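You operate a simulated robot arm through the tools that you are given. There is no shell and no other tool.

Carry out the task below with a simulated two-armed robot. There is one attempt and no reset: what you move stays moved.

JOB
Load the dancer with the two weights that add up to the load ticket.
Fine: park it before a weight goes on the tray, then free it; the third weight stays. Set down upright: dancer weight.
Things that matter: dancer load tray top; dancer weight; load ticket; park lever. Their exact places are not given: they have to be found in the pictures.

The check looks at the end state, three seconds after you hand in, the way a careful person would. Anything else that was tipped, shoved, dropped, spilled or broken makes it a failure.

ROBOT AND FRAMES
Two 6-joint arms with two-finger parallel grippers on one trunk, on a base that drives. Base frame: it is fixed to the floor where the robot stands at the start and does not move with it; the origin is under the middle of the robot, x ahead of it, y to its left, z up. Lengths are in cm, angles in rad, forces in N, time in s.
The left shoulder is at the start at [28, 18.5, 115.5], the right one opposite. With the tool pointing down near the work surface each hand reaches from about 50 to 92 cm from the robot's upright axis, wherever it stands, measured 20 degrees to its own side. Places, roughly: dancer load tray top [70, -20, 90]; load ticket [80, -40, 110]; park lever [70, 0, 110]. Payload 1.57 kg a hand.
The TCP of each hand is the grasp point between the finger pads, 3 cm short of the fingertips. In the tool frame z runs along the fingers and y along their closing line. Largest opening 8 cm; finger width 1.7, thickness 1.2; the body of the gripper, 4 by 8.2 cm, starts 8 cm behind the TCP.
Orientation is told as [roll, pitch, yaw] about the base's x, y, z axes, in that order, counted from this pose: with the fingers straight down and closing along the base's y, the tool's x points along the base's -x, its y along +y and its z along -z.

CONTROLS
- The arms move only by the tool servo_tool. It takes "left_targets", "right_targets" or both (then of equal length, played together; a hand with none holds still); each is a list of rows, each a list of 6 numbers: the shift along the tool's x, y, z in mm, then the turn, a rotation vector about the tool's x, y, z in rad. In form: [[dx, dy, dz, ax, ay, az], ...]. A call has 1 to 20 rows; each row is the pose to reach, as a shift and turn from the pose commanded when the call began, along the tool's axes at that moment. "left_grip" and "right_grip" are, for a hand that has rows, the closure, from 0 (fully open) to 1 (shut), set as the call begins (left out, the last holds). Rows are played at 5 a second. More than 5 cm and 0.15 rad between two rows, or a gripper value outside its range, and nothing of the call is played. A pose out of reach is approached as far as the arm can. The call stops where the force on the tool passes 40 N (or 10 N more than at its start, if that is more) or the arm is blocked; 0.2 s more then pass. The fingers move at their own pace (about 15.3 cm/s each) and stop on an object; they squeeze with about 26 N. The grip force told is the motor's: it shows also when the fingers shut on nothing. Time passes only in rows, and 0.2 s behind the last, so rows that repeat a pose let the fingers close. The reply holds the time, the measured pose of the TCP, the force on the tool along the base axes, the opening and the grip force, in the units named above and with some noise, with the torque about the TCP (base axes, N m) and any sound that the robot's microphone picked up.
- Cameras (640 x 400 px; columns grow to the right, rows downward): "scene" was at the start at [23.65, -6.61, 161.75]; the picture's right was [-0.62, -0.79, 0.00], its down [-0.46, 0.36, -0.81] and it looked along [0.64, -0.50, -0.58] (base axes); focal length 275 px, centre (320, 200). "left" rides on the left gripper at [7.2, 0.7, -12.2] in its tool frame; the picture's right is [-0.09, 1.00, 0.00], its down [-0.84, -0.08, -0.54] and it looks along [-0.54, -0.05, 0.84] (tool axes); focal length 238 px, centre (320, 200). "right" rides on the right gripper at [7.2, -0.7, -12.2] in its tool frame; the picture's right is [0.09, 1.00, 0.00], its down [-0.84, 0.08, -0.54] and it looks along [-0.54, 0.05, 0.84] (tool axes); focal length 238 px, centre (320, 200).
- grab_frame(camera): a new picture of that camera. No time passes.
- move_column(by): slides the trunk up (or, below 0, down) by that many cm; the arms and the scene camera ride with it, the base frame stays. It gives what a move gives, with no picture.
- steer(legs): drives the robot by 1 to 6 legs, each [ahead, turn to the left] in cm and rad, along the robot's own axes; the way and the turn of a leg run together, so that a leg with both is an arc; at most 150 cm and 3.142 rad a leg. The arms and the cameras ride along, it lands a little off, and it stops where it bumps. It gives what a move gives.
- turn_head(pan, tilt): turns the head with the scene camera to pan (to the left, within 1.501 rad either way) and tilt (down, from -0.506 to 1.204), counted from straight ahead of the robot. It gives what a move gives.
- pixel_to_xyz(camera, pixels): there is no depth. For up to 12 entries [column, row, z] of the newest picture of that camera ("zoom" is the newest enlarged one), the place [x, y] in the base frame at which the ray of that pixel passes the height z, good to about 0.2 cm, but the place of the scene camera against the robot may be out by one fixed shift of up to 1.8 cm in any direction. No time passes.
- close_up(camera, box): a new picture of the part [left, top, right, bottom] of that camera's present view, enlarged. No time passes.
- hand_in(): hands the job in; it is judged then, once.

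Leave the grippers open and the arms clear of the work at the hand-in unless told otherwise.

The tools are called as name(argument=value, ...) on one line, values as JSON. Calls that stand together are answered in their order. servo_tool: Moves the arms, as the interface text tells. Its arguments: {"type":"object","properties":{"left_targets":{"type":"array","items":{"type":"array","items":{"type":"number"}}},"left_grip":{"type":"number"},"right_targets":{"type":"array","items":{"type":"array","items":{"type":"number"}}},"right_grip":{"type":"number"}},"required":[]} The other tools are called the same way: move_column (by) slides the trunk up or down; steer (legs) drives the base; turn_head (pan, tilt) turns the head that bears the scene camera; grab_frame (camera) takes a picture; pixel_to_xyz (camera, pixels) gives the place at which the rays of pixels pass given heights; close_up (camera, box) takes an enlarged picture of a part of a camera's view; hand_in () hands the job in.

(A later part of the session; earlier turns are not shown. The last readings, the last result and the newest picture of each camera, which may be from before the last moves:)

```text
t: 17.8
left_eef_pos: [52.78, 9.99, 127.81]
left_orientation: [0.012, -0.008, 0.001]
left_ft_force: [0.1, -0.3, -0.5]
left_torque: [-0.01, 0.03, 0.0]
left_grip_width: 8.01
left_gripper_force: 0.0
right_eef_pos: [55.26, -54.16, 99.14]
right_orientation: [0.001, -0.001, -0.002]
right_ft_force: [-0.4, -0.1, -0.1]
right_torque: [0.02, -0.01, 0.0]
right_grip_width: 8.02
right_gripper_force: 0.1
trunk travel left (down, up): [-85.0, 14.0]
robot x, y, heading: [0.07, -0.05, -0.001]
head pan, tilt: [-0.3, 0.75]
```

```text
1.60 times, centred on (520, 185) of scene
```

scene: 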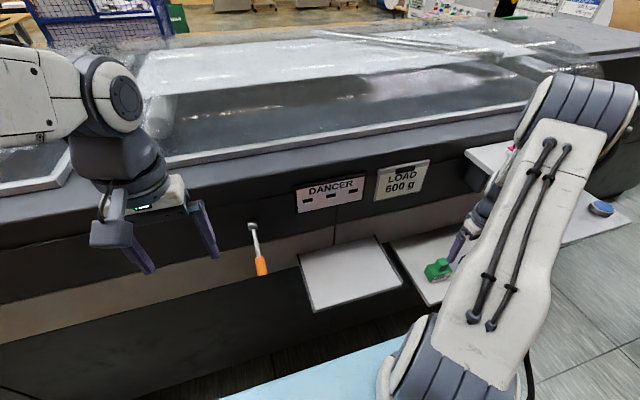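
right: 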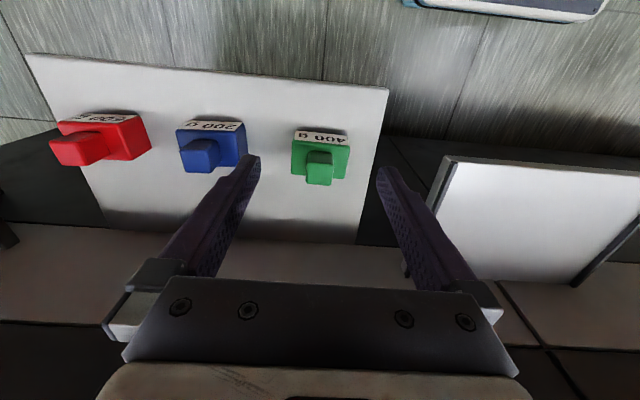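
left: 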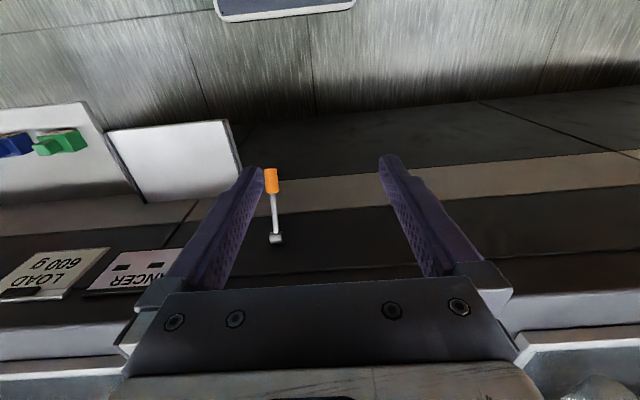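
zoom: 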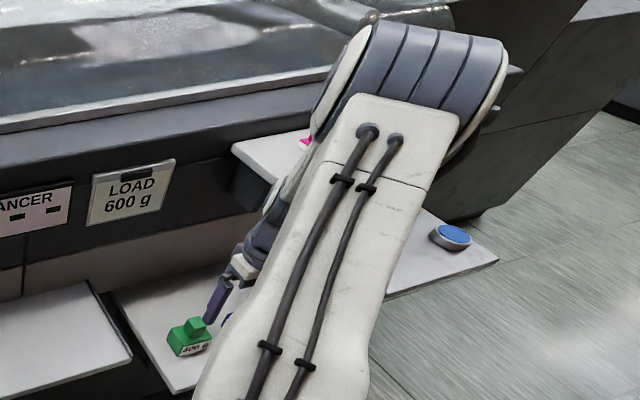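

I'll project these corners at trial heights to solve the weight's dimensions.

pixel_to_xyz(camera="right", pixels=[[296.4, 130.4, 80], [346.6, 135.6, 80], [293, 140.4, 83], [293, 140.4, 84], [349.6, 146, 83], [349.6, 146, 84], [319.6, 173.8, 86], [319.6, 173.8, 87], [319.6, 173.8, 88], [319.6, 173.8, 89], [307.6, 162.4, 88], [333.6, 163.6, 88]])

pixel_to_xyz(camera="right", pixels=[[305.6, 183.6, 88], [332, 185.6, 88], [291, 173.6, 84], [344.6, 179, 84], [180.4, 149.4, 88], [203.8, 150.4, 88], [187, 171.5, 88], [208, 172, 88], [196, 160.5, 88], [374, 196, 80], [388, 90, 80], [197, 126, 80]])

```text
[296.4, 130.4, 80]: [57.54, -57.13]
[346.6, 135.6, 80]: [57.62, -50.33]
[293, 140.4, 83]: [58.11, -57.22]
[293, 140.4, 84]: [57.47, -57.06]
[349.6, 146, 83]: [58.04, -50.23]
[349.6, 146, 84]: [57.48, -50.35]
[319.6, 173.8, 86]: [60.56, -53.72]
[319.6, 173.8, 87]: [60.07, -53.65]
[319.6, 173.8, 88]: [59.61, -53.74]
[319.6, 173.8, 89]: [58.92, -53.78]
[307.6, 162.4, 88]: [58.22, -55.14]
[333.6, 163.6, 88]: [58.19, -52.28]
```

```text
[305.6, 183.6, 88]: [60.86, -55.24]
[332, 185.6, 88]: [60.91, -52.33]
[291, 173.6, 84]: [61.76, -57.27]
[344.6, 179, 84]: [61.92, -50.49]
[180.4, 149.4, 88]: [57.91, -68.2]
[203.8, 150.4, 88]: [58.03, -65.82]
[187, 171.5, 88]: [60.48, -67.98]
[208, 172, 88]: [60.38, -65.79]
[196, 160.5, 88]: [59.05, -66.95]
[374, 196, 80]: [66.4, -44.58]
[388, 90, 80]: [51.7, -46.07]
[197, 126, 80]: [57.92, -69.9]
```

Green's body spans x 57.5–61.8, y −57.1 to −50.4, with its top at z 84. Its knob is 2.8 × 2.9 cm, centred at (59.6, −53.7), top at z 88. I'll move over it and lower until the fingertips are just above the body (TCP z about 87.4).

servo_tool(right_targets=[[-22, 2.3, 0, 0, 0, 0], [-43.4, 4.6, 0, 0, 0, 0], [-43.4, 4.6, 35, 0, 0, 0], [-43.4, 4.6, 70, 0, 0, 0], [-43.4, 4.6, 95, 0, 0, 0], [-43.4, 4.6, 110, 0, 0, 0], [-43.4, 4.6, 117, 0, 0, 0], [-43.4, 4.6, 117, 0, 0, 0]], right_grip=0)

grab_frame(camera="right")

grab_frame(camera="scene")

```text
t: 19.6
left_eef_pos: [52.78, 10.07, 127.78]
left_orientation: [0.011, -0.008, 0.003]
left_ft_force: [0.2, -0.1, -0.3]
left_torque: [-0.03, -0.02, -0.02]
left_grip_width: 8.02
left_gripper_force: 0.0
right_eef_pos: [59.66, -53.6, 87.26]
right_orientation: [0.001, 0.001, -0.001]
right_ft_force: [0.1, 0.5, 0.4]
right_torque: [-0.04, -0.01, -0.01]
right_grip_width: 8.02
right_gripper_force: 0.0
trunk travel left (down, up): [-85.0, 14.0]
robot x, y, heading: [0.03, 0.09, 0.0]
head pan, tilt: [-0.3, 0.75]
```

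```text
taken
```

right: 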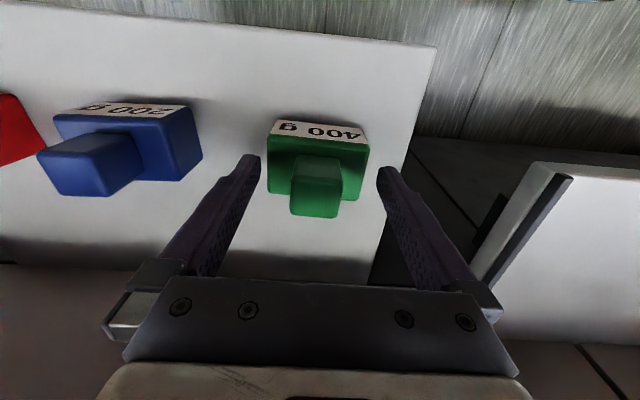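

```text
taken
```

scene: 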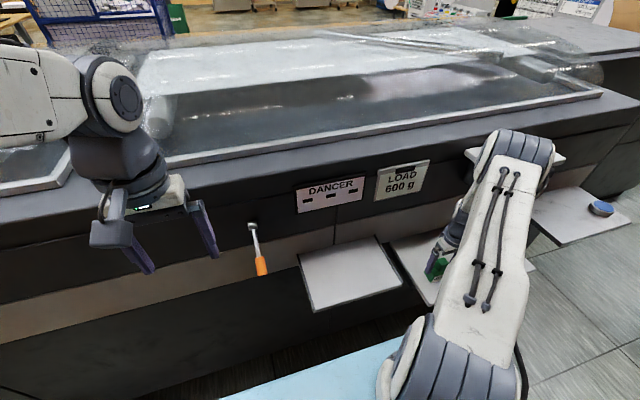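

The knob sits centred between the fingers at (318,188). I'll close the right gripper on it.

servo_tool(right_targets=[[0, 0, 0, 0, 0, 0], [0, 0, 0, 0, 0, 0], [0, 0, 0, 0, 0, 0]], right_grip=1)

grab_frame(camera="right")

```text
t: 20.4
left_eef_pos: [52.67, 9.93, 127.79]
left_orientation: [0.012, -0.005, 0.001]
left_ft_force: [0.2, -0.9, 0.0]
left_torque: [0.02, -0.01, 0.01]
left_grip_width: 8.0
left_gripper_force: 0.0
right_eef_pos: [59.47, -53.58, 87.37]
right_orientation: [0.0, 0.0, -0.001]
right_ft_force: [1.1, -1.4, -0.6]
right_torque: [0.11, -0.18, -0.04]
right_grip_width: 6.99
right_gripper_force: 25.9
trunk travel left (down, up): [-85.0, 14.0]
robot x, y, heading: [-0.07, -0.05, 0.002]
head pan, tilt: [-0.3, 0.75]
```

```text
taken
```

right: 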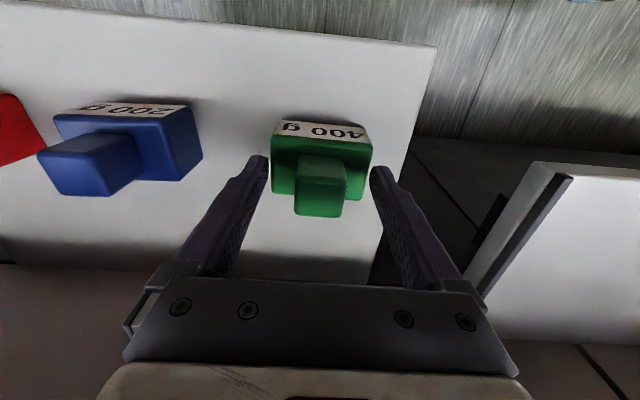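

The fingers stopped at 6.99 cm, so they caught the top of the body rather than the knob. I'll open, rise 8 mm, and close on the knob only.

servo_tool(right_targets=[[0, 0, 0, 0, 0, 0], [0, 0, 0, 0, 0, 0], [0, 0, -4, 0, 0, 0], [0, 0, -8, 0, 0, 0], [0, 0, -8, 0, 0, 0]], right_grip=0)

servo_tool(right_targets=[[0, 0, 0, 0, 0, 0], [0, 0, 0, 0, 0, 0], [0, 0, 0, 0, 0, 0]], right_grip=1)

grab_frame(camera="right")

```text
t: 21.6
left_eef_pos: [52.82, 10.09, 127.84]
left_orientation: [0.011, -0.007, 0.001]
left_ft_force: [0.1, 0.0, 0.6]
left_torque: [-0.01, 0.02, -0.02]
left_grip_width: 7.99
left_gripper_force: 0.1
right_eef_pos: [59.64, -53.48, 88.07]
right_orientation: [-0.001, 0.0, 0.001]
right_ft_force: [0.4, -0.2, -0.6]
right_torque: [-0.01, 0.0, -0.01]
right_grip_width: 8.01
right_gripper_force: 0.1
trunk travel left (down, up): [-85.0, 14.0]
robot x, y, heading: [-0.17, -0.08, 0.001]
head pan, tilt: [-0.3, 0.75]
```

```text
t: 22.4
left_eef_pos: [52.64, 10.04, 127.88]
left_orientation: [0.01, -0.008, 0.002]
left_ft_force: [0.8, 0.9, 0.0]
left_torque: [0.03, -0.01, 0.02]
left_grip_width: 8.0
left_gripper_force: 0.2
right_eef_pos: [59.48, -53.52, 88.05]
right_orientation: [0.0, 0.001, -0.003]
right_ft_force: [0.7, -1.0, 0.2]
right_torque: [0.0, 0.0, -0.03]
right_grip_width: 2.95
right_gripper_force: 25.8
trunk travel left (down, up): [-85.0, 14.0]
robot x, y, heading: [0.07, -0.44, -0.001]
head pan, tilt: [-0.3, 0.75]
```

```text
taken
```

right: 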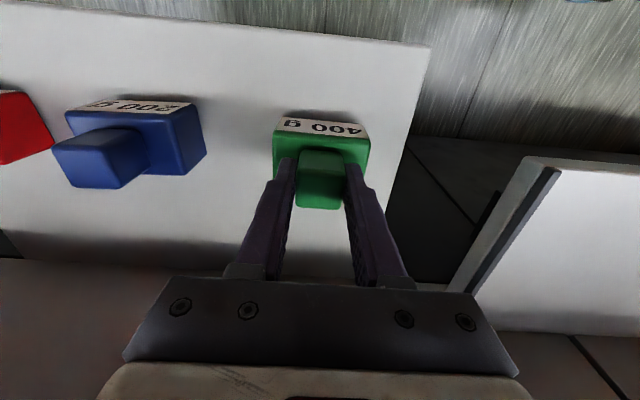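

The grip now shows 2.95 cm on green's knob. I'll lift 2 cm slowly, checking the load.

servo_tool(right_targets=[[0, 0, -5, 0, 0, 0], [0, 0, -10, 0, 0, 0], [0, 0, -20, 0, 0, 0], [0, 0, -20, 0, 0, 0]], right_grip=1)

grab_frame(camera="right")

```text
t: 23.4
left_eef_pos: [52.78, 9.98, 127.74]
left_orientation: [0.012, -0.006, 0.001]
left_ft_force: [0.1, 0.2, -0.3]
left_torque: [0.02, 0.01, 0.01]
left_grip_width: 7.99
left_gripper_force: 0.1
right_eef_pos: [59.64, -53.55, 90.19]
right_orientation: [0.0, 0.0, 0.0]
right_ft_force: [0.0, 0.4, -3.7]
right_torque: [0.03, 0.02, 0.03]
right_grip_width: 2.96
right_gripper_force: 26.1
trunk travel left (down, up): [-85.0, 14.0]
robot x, y, heading: [-0.01, -0.23, -0.005]
head pan, tilt: [-0.3, 0.75]
```

```text
taken
```

right: 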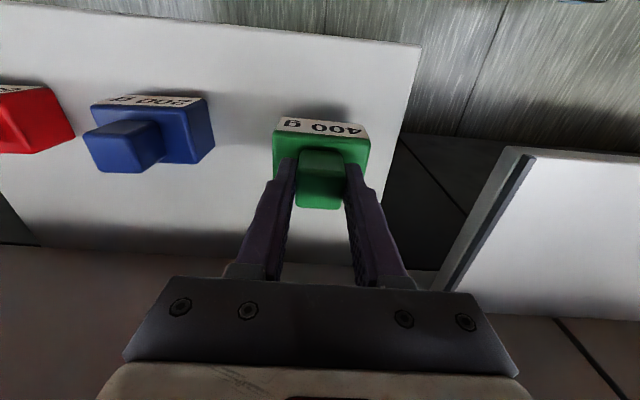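

The load reads −3.7 N, which matches 400 g. I'll raise to TCP z of about 100, carry it over to the tray at about (65, −31), and look before lowering.

servo_tool(right_targets=[[0, 0, -40, 0, 0, 0], [0, 0, -80, 0, 0, 0], [0, 0, -98, 0, 0, 0], [-10, 40, -98, 0, 0, 0], [-20, 80, -98, 0, 0, 0], [-30, 120, -98, 0, 0, 0], [-40, 160, -98, 0, 0, 0], [-50, 200, -98, 0, 0, 0], [-53.6, 225.5, -98, 0, 0, 0], [-53.6, 225.5, -98, 0, 0, 0]], right_grip=1)

grab_frame(camera="right")

grab_frame(camera="scene")

grab_frame(camera="left")

```text
t: 25.6
left_eef_pos: [52.68, 10.13, 127.82]
left_orientation: [0.01, -0.007, 0.002]
left_ft_force: [-0.2, 0.1, 1.1]
left_torque: [0.0, 0.0, -0.01]
left_grip_width: 8.0
left_gripper_force: 0.0
right_eef_pos: [64.92, -30.99, 100.0]
right_orientation: [0.001, 0.0, -0.002]
right_ft_force: [0.2, -0.6, -4.0]
right_torque: [0.0, 0.0, -0.02]
right_grip_width: 2.98
right_gripper_force: 26.0
trunk travel left (down, up): [-85.0, 14.0]
robot x, y, heading: [-0.29, -0.21, 0.001]
head pan, tilt: [-0.3, 0.75]
```

```text
taken
```

right: 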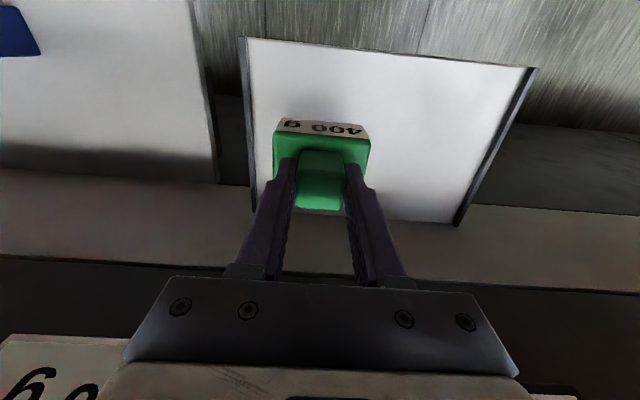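

```text
taken
```

scene: 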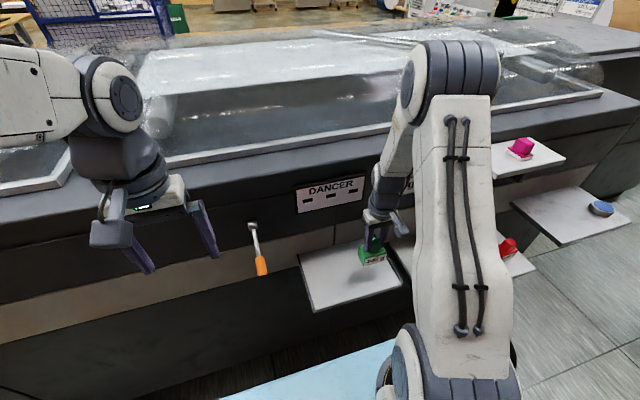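

```text
taken
```

left: 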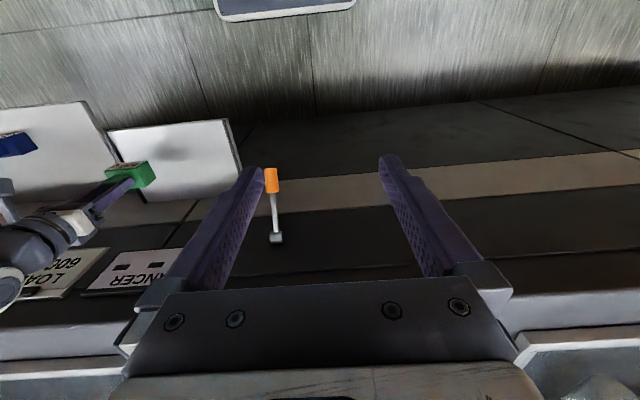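

The tray is visible under the weight with its corners at (243,38), (537,68), (455,222) and (255,212). I'll verify the tray's height and extents from this view.

pixel_to_xyz(camera="right", pixels=[[243, 40, 85], [243, 40, 86], [243, 40, 84], [533, 68, 85], [533, 68, 86], [533, 68, 84], [456, 222, 85], [456, 222, 84], [456, 222, 86], [256, 212, 85], [321, 165, 92], [321, 165, 85]])

close_up(camera="right", box=[220, 20, 540, 240])

```text
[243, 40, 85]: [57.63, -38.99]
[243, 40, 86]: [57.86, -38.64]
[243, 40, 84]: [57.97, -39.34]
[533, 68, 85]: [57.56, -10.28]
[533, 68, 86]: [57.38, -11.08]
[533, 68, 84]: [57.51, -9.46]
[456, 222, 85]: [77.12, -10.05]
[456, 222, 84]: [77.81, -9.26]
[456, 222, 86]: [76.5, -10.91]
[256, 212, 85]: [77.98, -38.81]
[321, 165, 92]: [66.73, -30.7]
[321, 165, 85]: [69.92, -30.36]
```

```text
1.82 times, centred on (380, 130) of right
```

zoom: 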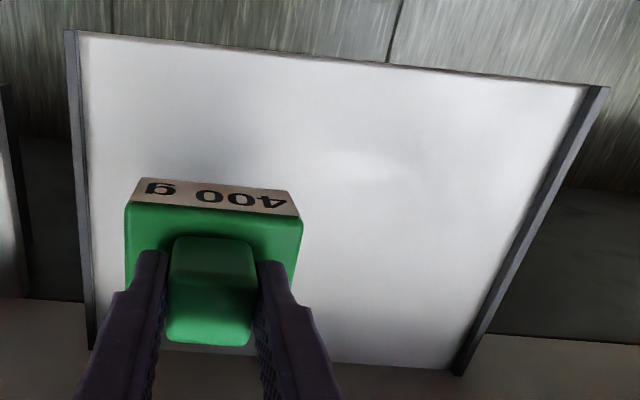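

The tray top is at z about 85, spanning x 57.6–77.5 and y −39 to −10.2, with thin side rims. Contact should come near TCP z of about 93. I'll lower in steps to 93.5 and check.

servo_tool(right_targets=[[0, 0, 20, 0, 0, 0], [0, 0, 40, 0, 0, 0], [0, 0, 55, 0, 0, 0], [0, 0, 62, 0, 0, 0], [0, 0, 66, 0, 0, 0], [0, 0, 66, 0, 0, 0]], right_grip=1)

```text
t: 27.0
left_eef_pos: [52.6, 10.09, 128.06]
left_orientation: [0.008, -0.01, 0.001]
left_ft_force: [0.7, 0.0, 0.0]
left_torque: [0.01, 0.01, -0.01]
left_grip_width: 8.0
left_gripper_force: 0.1
right_eef_pos: [65.11, -31.08, 93.71]
right_orientation: [-0.002, -0.004, 0.001]
right_ft_force: [-1.9, -0.4, 37.4]
right_torque: [0.3, 0.44, -0.02]
right_grip_width: 2.97
right_gripper_force: 25.7
trunk travel left (down, up): [-85.0, 14.0]
robot x, y, heading: [-0.08, 0.17, 0.004]
head pan, tilt: [-0.3, 0.75]
```

Contact came a little early, with 37 N upward at z 93.7. I'll ease up 3 mm so the weight just rests on the tray.

servo_tool(right_targets=[[0, 0, -2, 0, 0, 0], [0, 0, -2, 0, 0, 0]], right_grip=1)

grab_frame(camera="right")

grab_frame(camera="scene")

```text
t: 27.6
left_eef_pos: [52.63, 10.0, 127.83]
left_orientation: [0.009, -0.006, 0.001]
left_ft_force: [0.6, 0.1, -0.1]
left_torque: [0.01, 0.03, -0.05]
left_grip_width: 7.99
left_gripper_force: 0.1
right_eef_pos: [65.11, -30.98, 93.68]
right_orientation: [-0.003, -0.004, 0.001]
right_ft_force: [4.6, -3.3, 24.7]
right_torque: [0.1, -0.5, 0.02]
right_grip_width: 2.95
right_gripper_force: 25.8
trunk travel left (down, up): [-85.0, 14.0]
robot x, y, heading: [0.24, -0.16, 0.0]
head pan, tilt: [-0.3, 0.75]
```

```text
taken
```

right: 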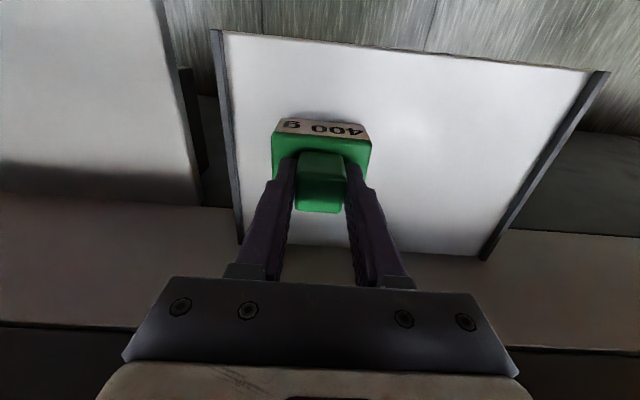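

```text
taken
```

scene: 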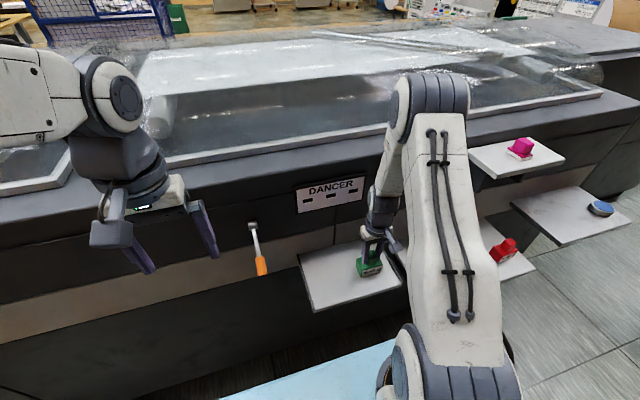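

There is still 24.7 N of push, so I'll ease up another 2 mm.

servo_tool(right_targets=[[0, 0, -2, 0, 0, 0], [0, 0, -2, 0, 0, 0]], right_grip=1)

```text
t: 28.2
left_eef_pos: [52.59, 10.17, 127.83]
left_orientation: [0.009, -0.006, 0.003]
left_ft_force: [-0.7, -0.4, 0.5]
left_torque: [0.01, -0.01, -0.01]
left_grip_width: 7.99
left_gripper_force: 0.1
right_eef_pos: [64.85, -30.98, 93.81]
right_orientation: [0.003, 0.005, 0.0]
right_ft_force: [2.9, -0.9, 1.5]
right_torque: [-0.27, -0.32, 0.07]
right_grip_width: 2.96
right_gripper_force: 25.9
trunk travel left (down, up): [-85.0, 14.0]
robot x, y, heading: [0.03, -0.26, -0.003]
head pan, tilt: [-0.3, 0.75]
```

The force is now only 1.5 N, so green is resting on the tray. I'll open the gripper and rise straight up clear of the knob.

servo_tool(right_targets=[[0, 0, 0, 0, 0, 0], [0, 0, 0, 0, 0, 0], [0, 0, 0, 0, 0, 0]], right_grip=0)

servo_tool(right_targets=[[0, 0, -20, 0, 0, 0], [0, 0, -50, 0, 0, 0], [0, 0, -90, 0, 0, 0], [0, 0, -90, 0, 0, 0]], right_grip=0)

grab_frame(camera="right")

grab_frame(camera="scene")

```text
t: 29.0
left_eef_pos: [52.72, 10.19, 127.95]
left_orientation: [0.011, -0.007, 0.001]
left_ft_force: [0.5, -0.4, -0.5]
left_torque: [0.02, 0.02, -0.01]
left_grip_width: 8.02
left_gripper_force: 0.0
right_eef_pos: [64.97, -31.03, 93.82]
right_orientation: [-0.001, 0.0, 0.0]
right_ft_force: [0.1, -0.5, -0.1]
right_torque: [-0.01, -0.01, -0.01]
right_grip_width: 8.0
right_gripper_force: 0.0
trunk travel left (down, up): [-85.0, 14.0]
robot x, y, heading: [0.12, 0.16, 0.003]
head pan, tilt: [-0.3, 0.75]
```

```text
t: 30.0
left_eef_pos: [52.84, 10.01, 127.84]
left_orientation: [0.01, -0.006, 0.001]
left_ft_force: [-0.4, 0.1, -0.4]
left_torque: [-0.01, -0.01, -0.02]
left_grip_width: 8.0
left_gripper_force: 0.1
right_eef_pos: [65.04, -30.93, 102.6]
right_orientation: [-0.001, 0.002, 0.0]
right_ft_force: [0.4, 0.2, 1.1]
right_torque: [-0.01, -0.01, 0.02]
right_grip_width: 8.0
right_gripper_force: 0.1
trunk travel left (down, up): [-85.0, 14.0]
robot x, y, heading: [-0.35, -0.28, -0.002]
head pan, tilt: [-0.3, 0.75]
```

```text
taken
```

right: 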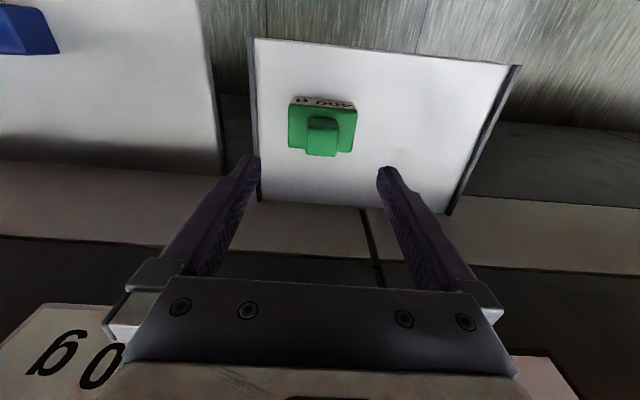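

```text
taken
```

scene: 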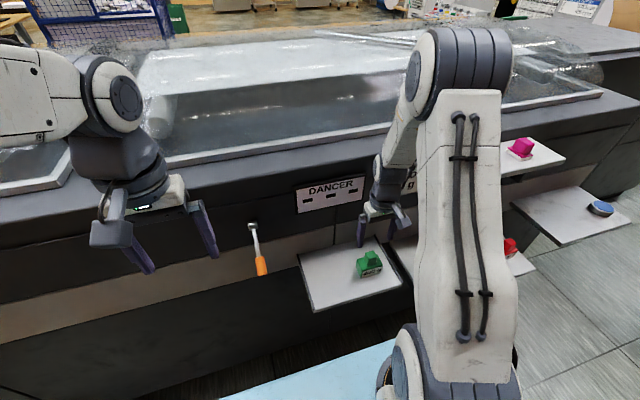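

Green stands upright on the tray. Next is blue. I'll pull back, go across in front of the shelves, and stop at about (52, −66, 101) to look.

servo_tool(right_targets=[[40, 0, -25, 0, 0, 0], [80, 0, -50, 0, 0, 0], [105, -35, -60, 0, 0, 0], [120, -75, -70, 0, 0, 0], [125, -120, -70, 0, 0, 0], [130, -165, -70, 0, 0, 0], [130, -210, -70, 0, 0, 0], [130, -255, -70, 0, 0, 0], [130, -300, -60, 0, 0, 0], [130, -340, -40, 0, 0, 0], [130, -350, 0, 0, 0, 0], [130, -350, 15, 0, 0, 0], [130, -350, 15, 0, 0, 0]], right_grip=0)

grab_frame(camera="right")

grab_frame(camera="scene")

```text
t: 32.8
left_eef_pos: [52.63, 10.07, 127.87]
left_orientation: [0.01, -0.008, 0.002]
left_ft_force: [-0.1, 0.3, 1.0]
left_torque: [-0.03, -0.01, -0.01]
left_grip_width: 8.0
left_gripper_force: 0.2
right_eef_pos: [51.94, -65.96, 101.47]
right_orientation: [-0.001, 0.0, -0.001]
right_ft_force: [0.1, -0.1, -0.1]
right_torque: [0.0, 0.02, -0.03]
right_grip_width: 7.98
right_gripper_force: 0.1
trunk travel left (down, up): [-85.0, 14.0]
robot x, y, heading: [-0.31, -0.09, -0.003]
head pan, tilt: [-0.3, 0.75]
```

```text
taken
```

right: 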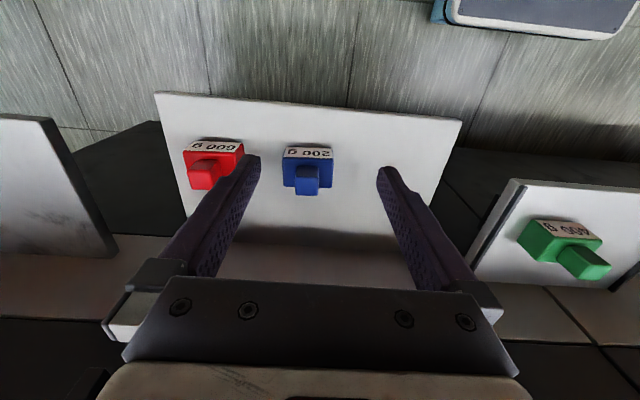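

```text
taken
```

scene: 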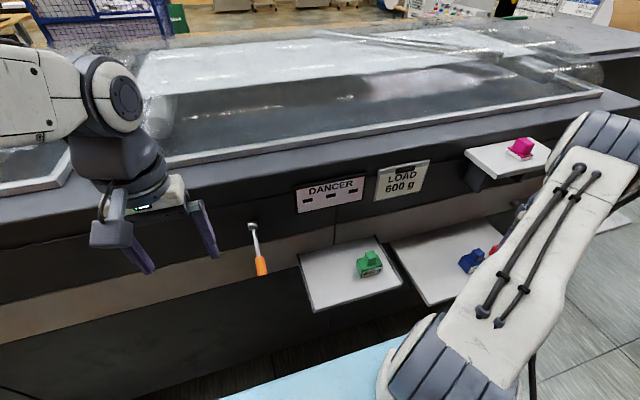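

I'll zoom in on blue (308,170) and measure it.

close_up(camera="right", box=[244, 130, 372, 210])

close_up(camera="scene", box=[440, 120, 640, 245])

```text
5.00 times, centred on (308, 170) of right
```

zoom: 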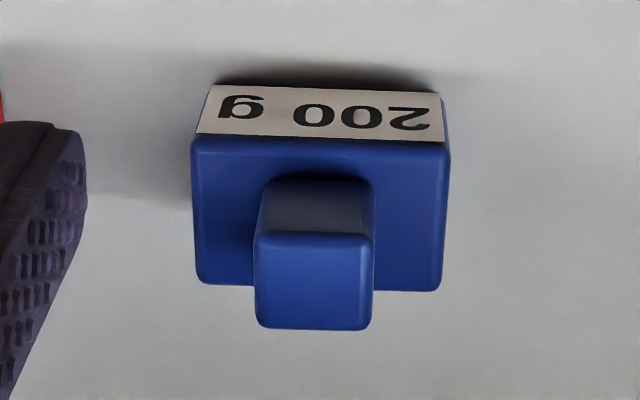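

```text
3.20 times, centred on (540, 182) of scene
```

zoom: 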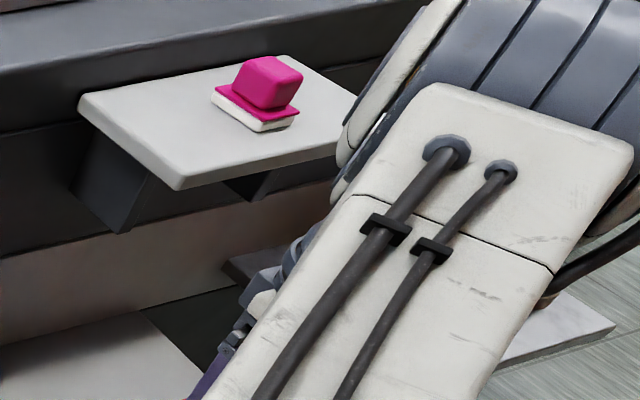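

pixel_to_xyz(camera="right", pixels=[[286, 147.4, 80], [332.4, 149, 80], [283, 157.6, 84], [333.6, 159, 84], [284, 186.6, 84], [332, 188, 84], [295.4, 177, 88], [318.8, 177.4, 88], [318, 196, 88], [295.6, 195.2, 88], [307, 186.4, 88], [307, 186.4, 87]])

pixel_to_xyz(camera="scene", pixels=[[495.6, 184.4, 115], [495.6, 184.4, 117], [495.6, 184.4, 119], [464.7, 154, 117], [523.7, 138, 117]])

```text
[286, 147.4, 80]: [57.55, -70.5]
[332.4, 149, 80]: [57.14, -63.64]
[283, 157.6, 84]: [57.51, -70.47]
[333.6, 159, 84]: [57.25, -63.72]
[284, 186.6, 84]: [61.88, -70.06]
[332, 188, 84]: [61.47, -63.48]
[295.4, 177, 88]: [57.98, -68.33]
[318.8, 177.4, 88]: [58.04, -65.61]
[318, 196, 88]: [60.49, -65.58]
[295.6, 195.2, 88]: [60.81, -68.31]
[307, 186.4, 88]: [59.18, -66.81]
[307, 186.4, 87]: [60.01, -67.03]
```

```text
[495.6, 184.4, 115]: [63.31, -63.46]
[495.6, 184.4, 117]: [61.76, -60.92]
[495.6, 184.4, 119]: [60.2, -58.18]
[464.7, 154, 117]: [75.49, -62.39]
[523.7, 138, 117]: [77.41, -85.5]
```

Blue has the same dimensions as green: knob centre near (59.3, −66.95), top z 88, turned about +0.045 rad. The pink item's shelf edge starts near x 61–62 at z about 116, right above, so a straight-down wrist would be too close. I'll tilt the hand so the wrist leans back toward the robot, testing 0.3 rad here in free space.

servo_tool(right_targets=[[0, 0, 0, 0, -0.1, -0.015], [0, 0, 0, 0, -0.2, -0.03], [0, 0, 0, 0, -0.3, -0.045], [0, 0, 0, 0, -0.3, -0.045]], right_grip=0)

grab_frame(camera="right")

grab_frame(camera="scene")

```text
t: 33.8
left_eef_pos: [52.71, 10.02, 127.88]
left_orientation: [0.01, -0.008, 0.003]
left_ft_force: [0.7, 0.3, -0.2]
left_torque: [0.01, 0.03, 0.01]
left_grip_width: 8.0
left_gripper_force: 0.0
right_eef_pos: [52.1, -66.09, 101.24]
right_orientation: [-0.007, -0.3, 0.045]
right_ft_force: [-0.2, -0.4, 0.0]
right_torque: [-0.01, 0.01, -0.01]
right_grip_width: 8.01
right_gripper_force: 0.0
trunk travel left (down, up): [-85.0, 14.0]
robot x, y, heading: [-0.09, -0.21, 0.003]
head pan, tilt: [-0.3, 0.75]
```

```text
taken
```

right: 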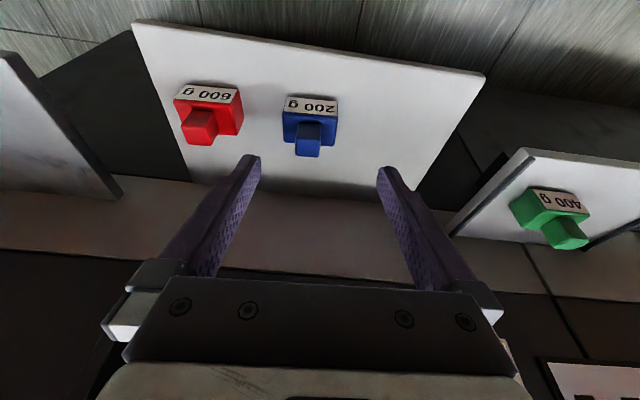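

```text
taken
```

scene: 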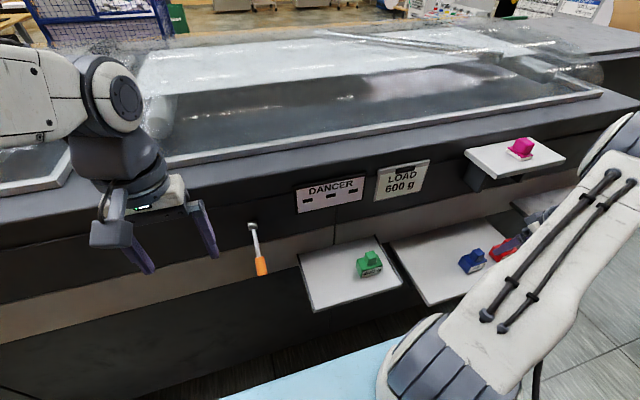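

The tilt works with no reach warning. I'll move in line with the knob along the tilted finger axis and slide down to about 1 cm above the grasp height, then check.

servo_tool(right_targets=[[-12, -6, 12, 0, 0, 0], [-25.3, -11.4, 25, 0, 0, 0], [-25.3, -11.4, 60, 0, 0, 0], [-25.3, -11.4, 95, 0, 0, 0], [-25.3, -11.4, 120, 0, 0, 0], [-25.3, -11.4, 135, 0, 0, 0], [-25.3, -11.4, 135, 0, 0, 0]], right_grip=0)

grab_frame(camera="right")

grab_frame(camera="scene")

```text
t: 35.4
left_eef_pos: [52.64, 10.04, 127.76]
left_orientation: [0.011, -0.006, 0.003]
left_ft_force: [-0.3, -0.7, -0.1]
left_torque: [-0.05, 0.02, 0.02]
left_grip_width: 8.0
left_gripper_force: 0.1
right_eef_pos: [58.54, -67.02, 89.03]
right_orientation: [-0.008, -0.3, 0.044]
right_ft_force: [0.0, 0.3, -0.5]
right_torque: [-0.02, 0.02, 0.01]
right_grip_width: 7.99
right_gripper_force: 0.1
trunk travel left (down, up): [-85.0, 14.0]
robot x, y, heading: [-0.09, -0.28, -0.001]
head pan, tilt: [-0.3, 0.75]
```

```text
taken
```

right: 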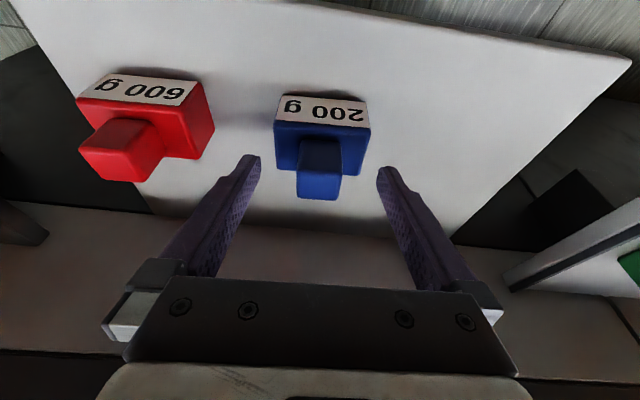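

```text
taken
```

scene: 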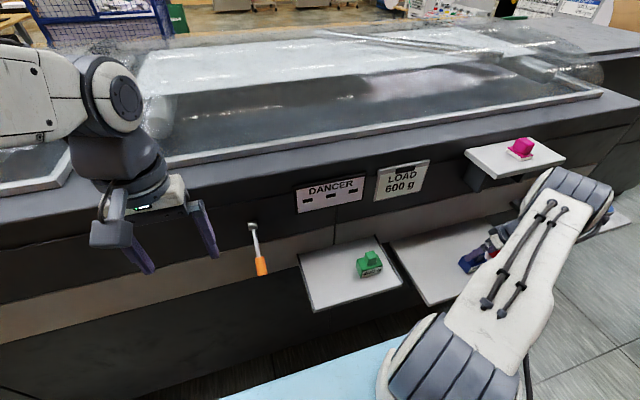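

The knob is centred between the fingers at (319,172). I'll go the last 9 mm and close.

servo_tool(right_targets=[[0, 0, 5, 0, 0, 0], [0, 0, 9, 0, 0, 0], [0, 0, 9, 0, 0, 0]], right_grip=0)

servo_tool(right_targets=[[0, 0, 0, 0, 0, 0], [0, 0, 0, 0, 0, 0], [0, 0, 0, 0, 0, 0]], right_grip=1)

grab_frame(camera="right")

```text
t: 36.2
left_eef_pos: [52.72, 10.0, 127.86]
left_orientation: [0.011, -0.007, 0.002]
left_ft_force: [-0.9, -0.4, -0.7]
left_torque: [0.02, -0.02, -0.06]
left_grip_width: 7.98
left_gripper_force: 0.1
right_eef_pos: [58.71, -66.92, 88.17]
right_orientation: [-0.008, -0.3, 0.046]
right_ft_force: [0.5, 0.7, -0.3]
right_torque: [0.0, 0.01, 0.01]
right_grip_width: 8.01
right_gripper_force: 0.1
trunk travel left (down, up): [-85.0, 14.0]
robot x, y, heading: [-0.13, 0.3, -0.001]
head pan, tilt: [-0.3, 0.75]
```

```text
t: 37.0
left_eef_pos: [52.7, 10.07, 127.82]
left_orientation: [0.009, -0.006, 0.002]
left_ft_force: [-0.2, -0.4, 0.1]
left_torque: [0.01, -0.01, -0.03]
left_grip_width: 8.01
left_gripper_force: 0.2
right_eef_pos: [58.74, -66.95, 88.27]
right_orientation: [-0.006, -0.301, 0.045]
right_ft_force: [0.3, -1.5, 1.6]
right_torque: [0.07, 0.02, 0.0]
right_grip_width: 2.97
right_gripper_force: 25.8
trunk travel left (down, up): [-85.0, 14.0]
robot x, y, heading: [-0.37, 0.15, 0.002]
head pan, tilt: [-0.3, 0.75]
```

```text
taken
```

right: 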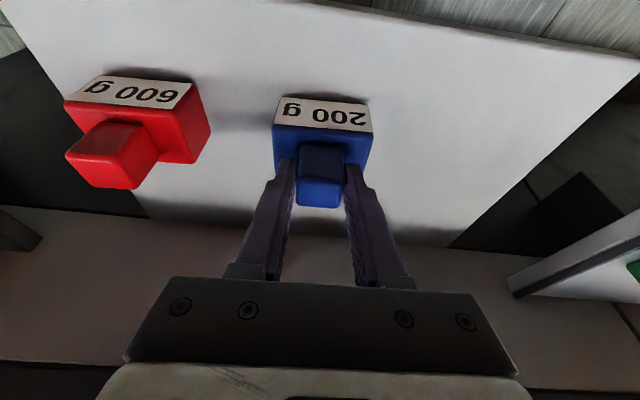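

Gripped at 2.97 cm. I'll lift blue straight up 3 cm and check the load.

servo_tool(right_targets=[[-1.5, 0, -5, 0, 0, 0], [-4.4, 0, -14.3, 0, 0, 0], [-8.9, 0, -28.7, 0, 0, 0], [-8.9, 0, -28.7, 0, 0, 0]], right_grip=1)

grab_frame(camera="right")

grab_frame(camera="scene")

```text
t: 38.0
left_eef_pos: [52.68, 9.9, 127.91]
left_orientation: [0.01, -0.008, 0.002]
left_ft_force: [0.7, -0.2, -0.3]
left_torque: [0.01, 0.03, -0.04]
left_grip_width: 8.01
left_gripper_force: 0.0
right_eef_pos: [58.59, -66.87, 91.29]
right_orientation: [-0.004, -0.299, 0.046]
right_ft_force: [-0.3, 0.4, -3.5]
right_torque: [0.02, 0.05, 0.0]
right_grip_width: 2.97
right_gripper_force: 25.9
trunk travel left (down, up): [-85.0, 14.0]
robot x, y, heading: [-0.14, -0.01, -0.001]
head pan, tilt: [-0.3, 0.75]
```

```text
taken
```

right: 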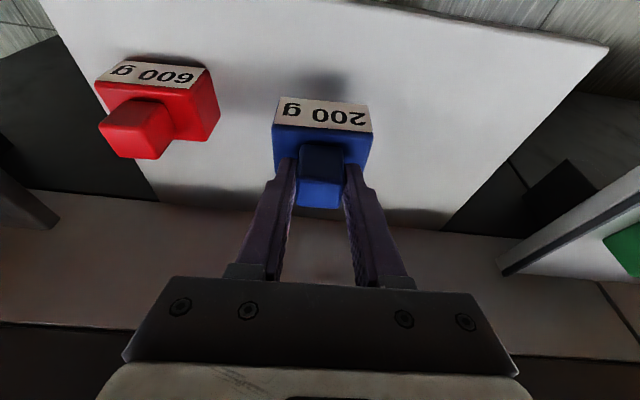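

```text
taken
```

scene: 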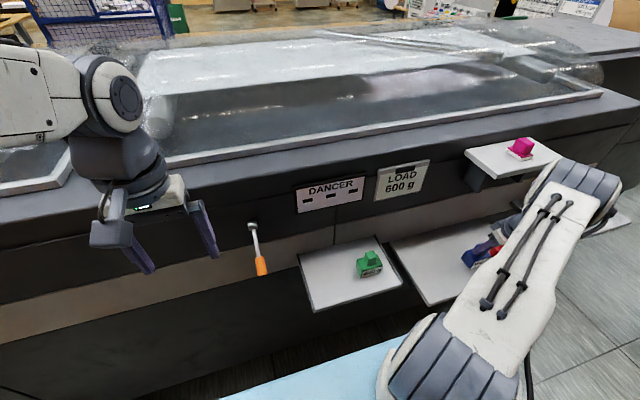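

Blue is lifted clear. I'll draw it back from under the upper shelf, raise it, and carry it toward the tray, stopping halfway to check.

servo_tool(right_targets=[[11.5, 5.3, -23, 0, 0, 0], [23, 10.6, -45.8, 0, 0, 0], [24.3, 31, -72, 0, 0, 0], [25.6, 51.5, -99, 0, 0, 0], [17, 76, -107, 0, 0, 0], [8, 101, -114.4, 0, 0, 0], [-1, 141, -115, 0, 0, 0], [-10, 181, -116, 0, 0, 0], [-19.2, 220, -116.5, 0, 0, 0], [-19.2, 220, -116.5, 0, 0, 0]], right_grip=1)

grab_frame(camera="right")

grab_frame(camera="scene")

```text
t: 40.2
left_eef_pos: [52.81, 10.0, 127.91]
left_orientation: [0.011, -0.008, 0.002]
left_ft_force: [-0.1, 0.2, 0.8]
left_torque: [-0.01, 0.01, -0.01]
left_grip_width: 8.04
left_gripper_force: 0.1
right_eef_pos: [56.19, -44.85, 102.83]
right_orientation: [-0.007, -0.298, 0.045]
right_ft_force: [0.1, -0.5, -4.0]
right_torque: [0.03, 0.0, 0.03]
right_grip_width: 2.96
right_gripper_force: 26.0
trunk travel left (down, up): [-85.0, 14.0]
robot x, y, heading: [0.47, -0.15, -0.004]
head pan, tilt: [-0.3, 0.75]
```

```text
taken
```

right: 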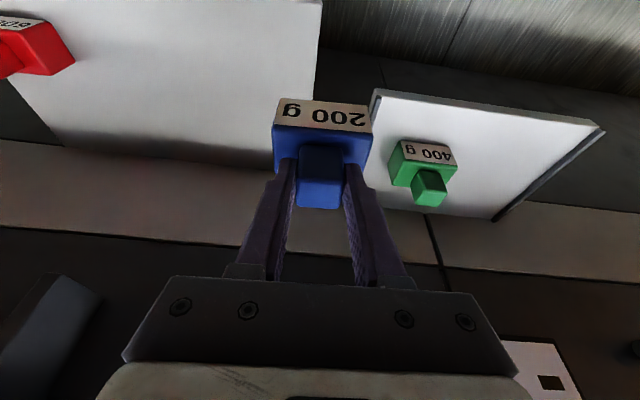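

```text
taken
```

scene: 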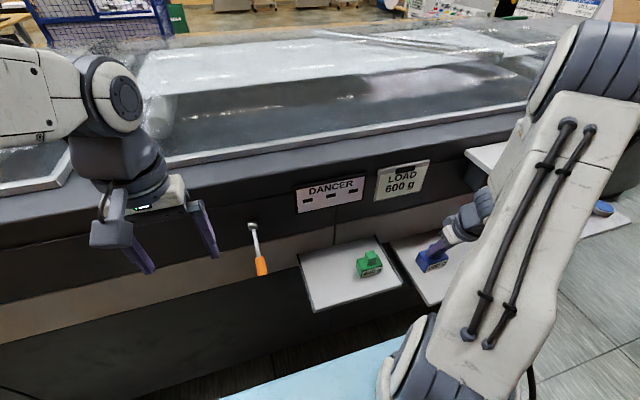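

Reach is fine so far. I'll continue to above the tray's free side, about (58, −20, 103), then check for any reach warning.

servo_tool(right_targets=[[-4.5, 40, 1, 0, 0, 0], [-9, 79, 1, 0, 0, 0], [-13, 118, 2, 0, 0, 0], [-18, 161, 3.5, 0, 0, 0], [-23, 204, 5, 0, 0, 0], [-28.5, 247.5, 6.7, 0, 0, 0], [-28.5, 247.5, 6.7, 0, 0, 0]], right_grip=1)

grab_frame(camera="right")

grab_frame(camera="scene")

```text
t: 41.8
left_eef_pos: [52.77, 10.11, 127.89]
left_orientation: [0.009, -0.008, 0.003]
left_ft_force: [0.1, -1.1, -0.2]
left_torque: [-0.05, -0.01, 0.0]
left_grip_width: 8.0
left_gripper_force: 0.0
right_eef_pos: [59.21, -20.74, 103.48]
right_orientation: [0.003, -0.296, 0.043]
right_ft_force: [1.2, 0.6, -3.4]
right_torque: [-0.04, 0.06, -0.01]
right_grip_width: 2.99
right_gripper_force: 25.8
right hand out of reach, approached as far as the arm can: row 5, 6, 7
trunk travel left (down, up): [-85.0, 14.0]
robot x, y, heading: [-0.2, 0.19, -0.003]
head pan, tilt: [-0.3, 0.75]
```

```text
taken
```

right: 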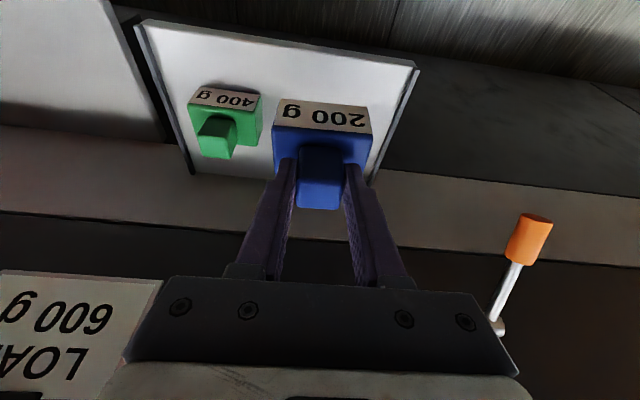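

```text
taken
```

scene: 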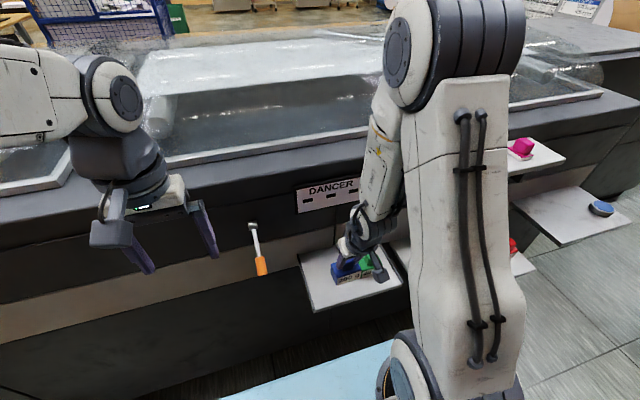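

The inner reach limit was touched here (rows 5–7). Moving forward over the tray increases the distance, so I'll move to x of about 66.5 and check again.

servo_tool(right_targets=[[-27, -1.3, 8.3, 0, 0, 0], [-54, -2.5, 16.7, 0, 0, 0], [-81, -3.8, 25, 0, 0, 0], [-81, -3.8, 25, 0, 0, 0]], right_grip=1)

grab_frame(camera="right")

grab_frame(camera="scene")

```text
t: 42.8
left_eef_pos: [52.71, 10.08, 127.77]
left_orientation: [0.011, -0.007, 0.001]
left_ft_force: [0.2, 0.3, 0.1]
left_torque: [0.0, -0.02, -0.03]
left_grip_width: 8.02
left_gripper_force: 0.1
right_eef_pos: [67.04, -20.72, 103.38]
right_orientation: [-0.002, -0.302, 0.045]
right_ft_force: [0.1, 0.3, -3.3]
right_torque: [-0.02, 0.03, 0.02]
right_grip_width: 2.97
right_gripper_force: 25.5
right hand out of reach, approached as far as the arm can: row 3, 4
trunk travel left (down, up): [-85.0, 14.0]
robot x, y, heading: [-0.18, 0.16, -0.002]
head pan, tilt: [-0.3, 0.75]
```

```text
taken
```

right: 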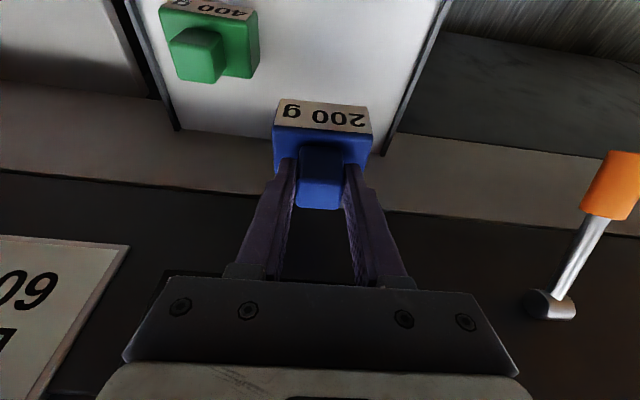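

```text
taken
```

scene: 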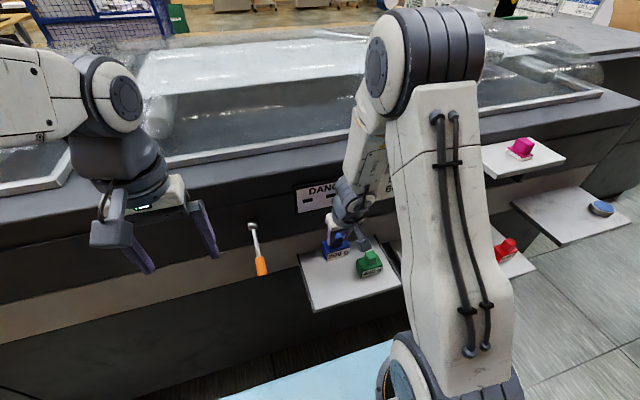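

The hand holds the pose (67.0, −20.7, 103.4), but it is at the inner reach limit. Backing the base 10 cm with the weight held high over free space gives the arm more room, and nothing is in the way.

steer(legs=[[-10, 0]])

grab_frame(camera="right")

grab_frame(camera="scene")

```text
t: 43.9
left_eef_pos: [42.73, 10.06, 127.73]
left_orientation: [0.012, -0.005, 0.001]
left_ft_force: [-0.4, -0.4, -0.3]
left_torque: [0.0, 0.0, -0.01]
left_grip_width: 8.01
left_gripper_force: 0.1
right_eef_pos: [57.05, -20.75, 103.34]
right_orientation: [-0.002, -0.302, 0.044]
right_ft_force: [0.0, 0.2, -3.4]
right_torque: [0.01, 0.01, 0.02]
right_grip_width: 2.98
right_gripper_force: 25.9
trunk travel left (down, up): [-85.0, 14.0]
robot x, y, heading: [-10.21, 0.04, 0.003]
head pan, tilt: [-0.3, 0.75]
```

```text
taken
```

right: 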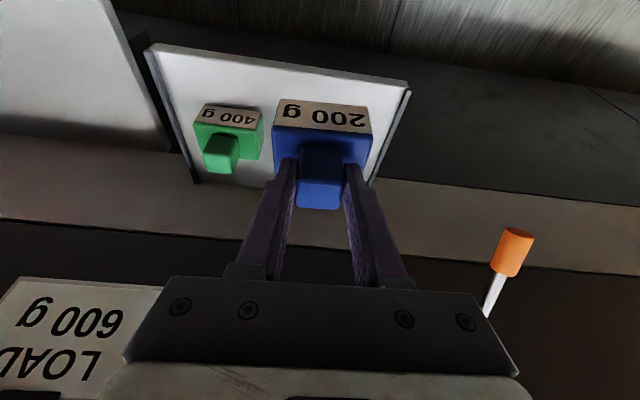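

```text
taken
```

scene: 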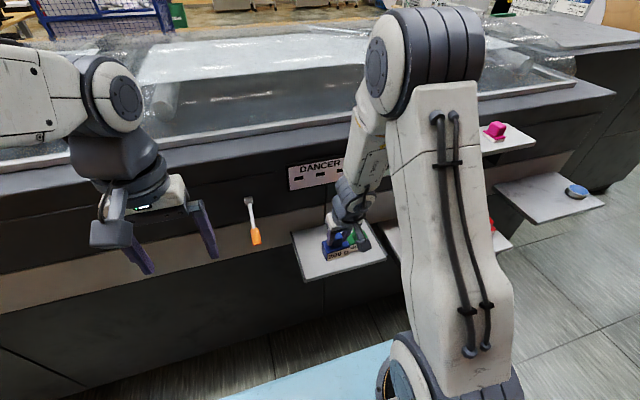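

The TCP is now at (57.05, −20.75, 103.3). I'll move forward to above (66, −19.5) on the tray.

servo_tool(right_targets=[[-28, 2.8, 8.9, 0, 0, 0], [-57, 5.6, 17.7, 0, 0, 0], [-86, 8.5, 26.6, 0, 0, 0], [-86, 8.5, 26.6, 0, 0, 0]], right_grip=1)

grab_frame(camera="right")

grab_frame(camera="scene")

```text
t: 44.9
left_eef_pos: [42.72, 10.07, 127.94]
left_orientation: [0.01, -0.007, 0.002]
left_ft_force: [-0.2, -0.6, 0.2]
left_torque: [0.03, 0.04, 0.0]
left_grip_width: 8.01
left_gripper_force: 0.1
right_eef_pos: [66.03, -19.34, 103.38]
right_orientation: [-0.001, -0.3, 0.048]
right_ft_force: [-0.6, -0.2, -4.1]
right_torque: [0.02, 0.03, 0.0]
right_grip_width: 2.99
right_gripper_force: 26.3
right hand out of reach, approached as far as the arm can: row 1
trunk travel left (down, up): [-85.0, 14.0]
robot x, y, heading: [-9.96, 0.0, -0.005]
head pan, tilt: [-0.3, 0.75]
```

```text
taken
```

right: 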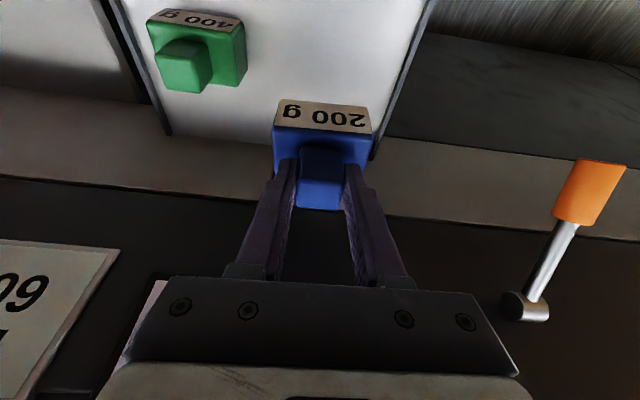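

```text
taken
```

scene: 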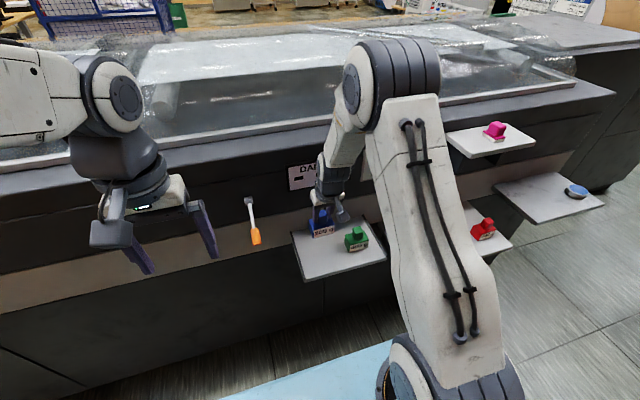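

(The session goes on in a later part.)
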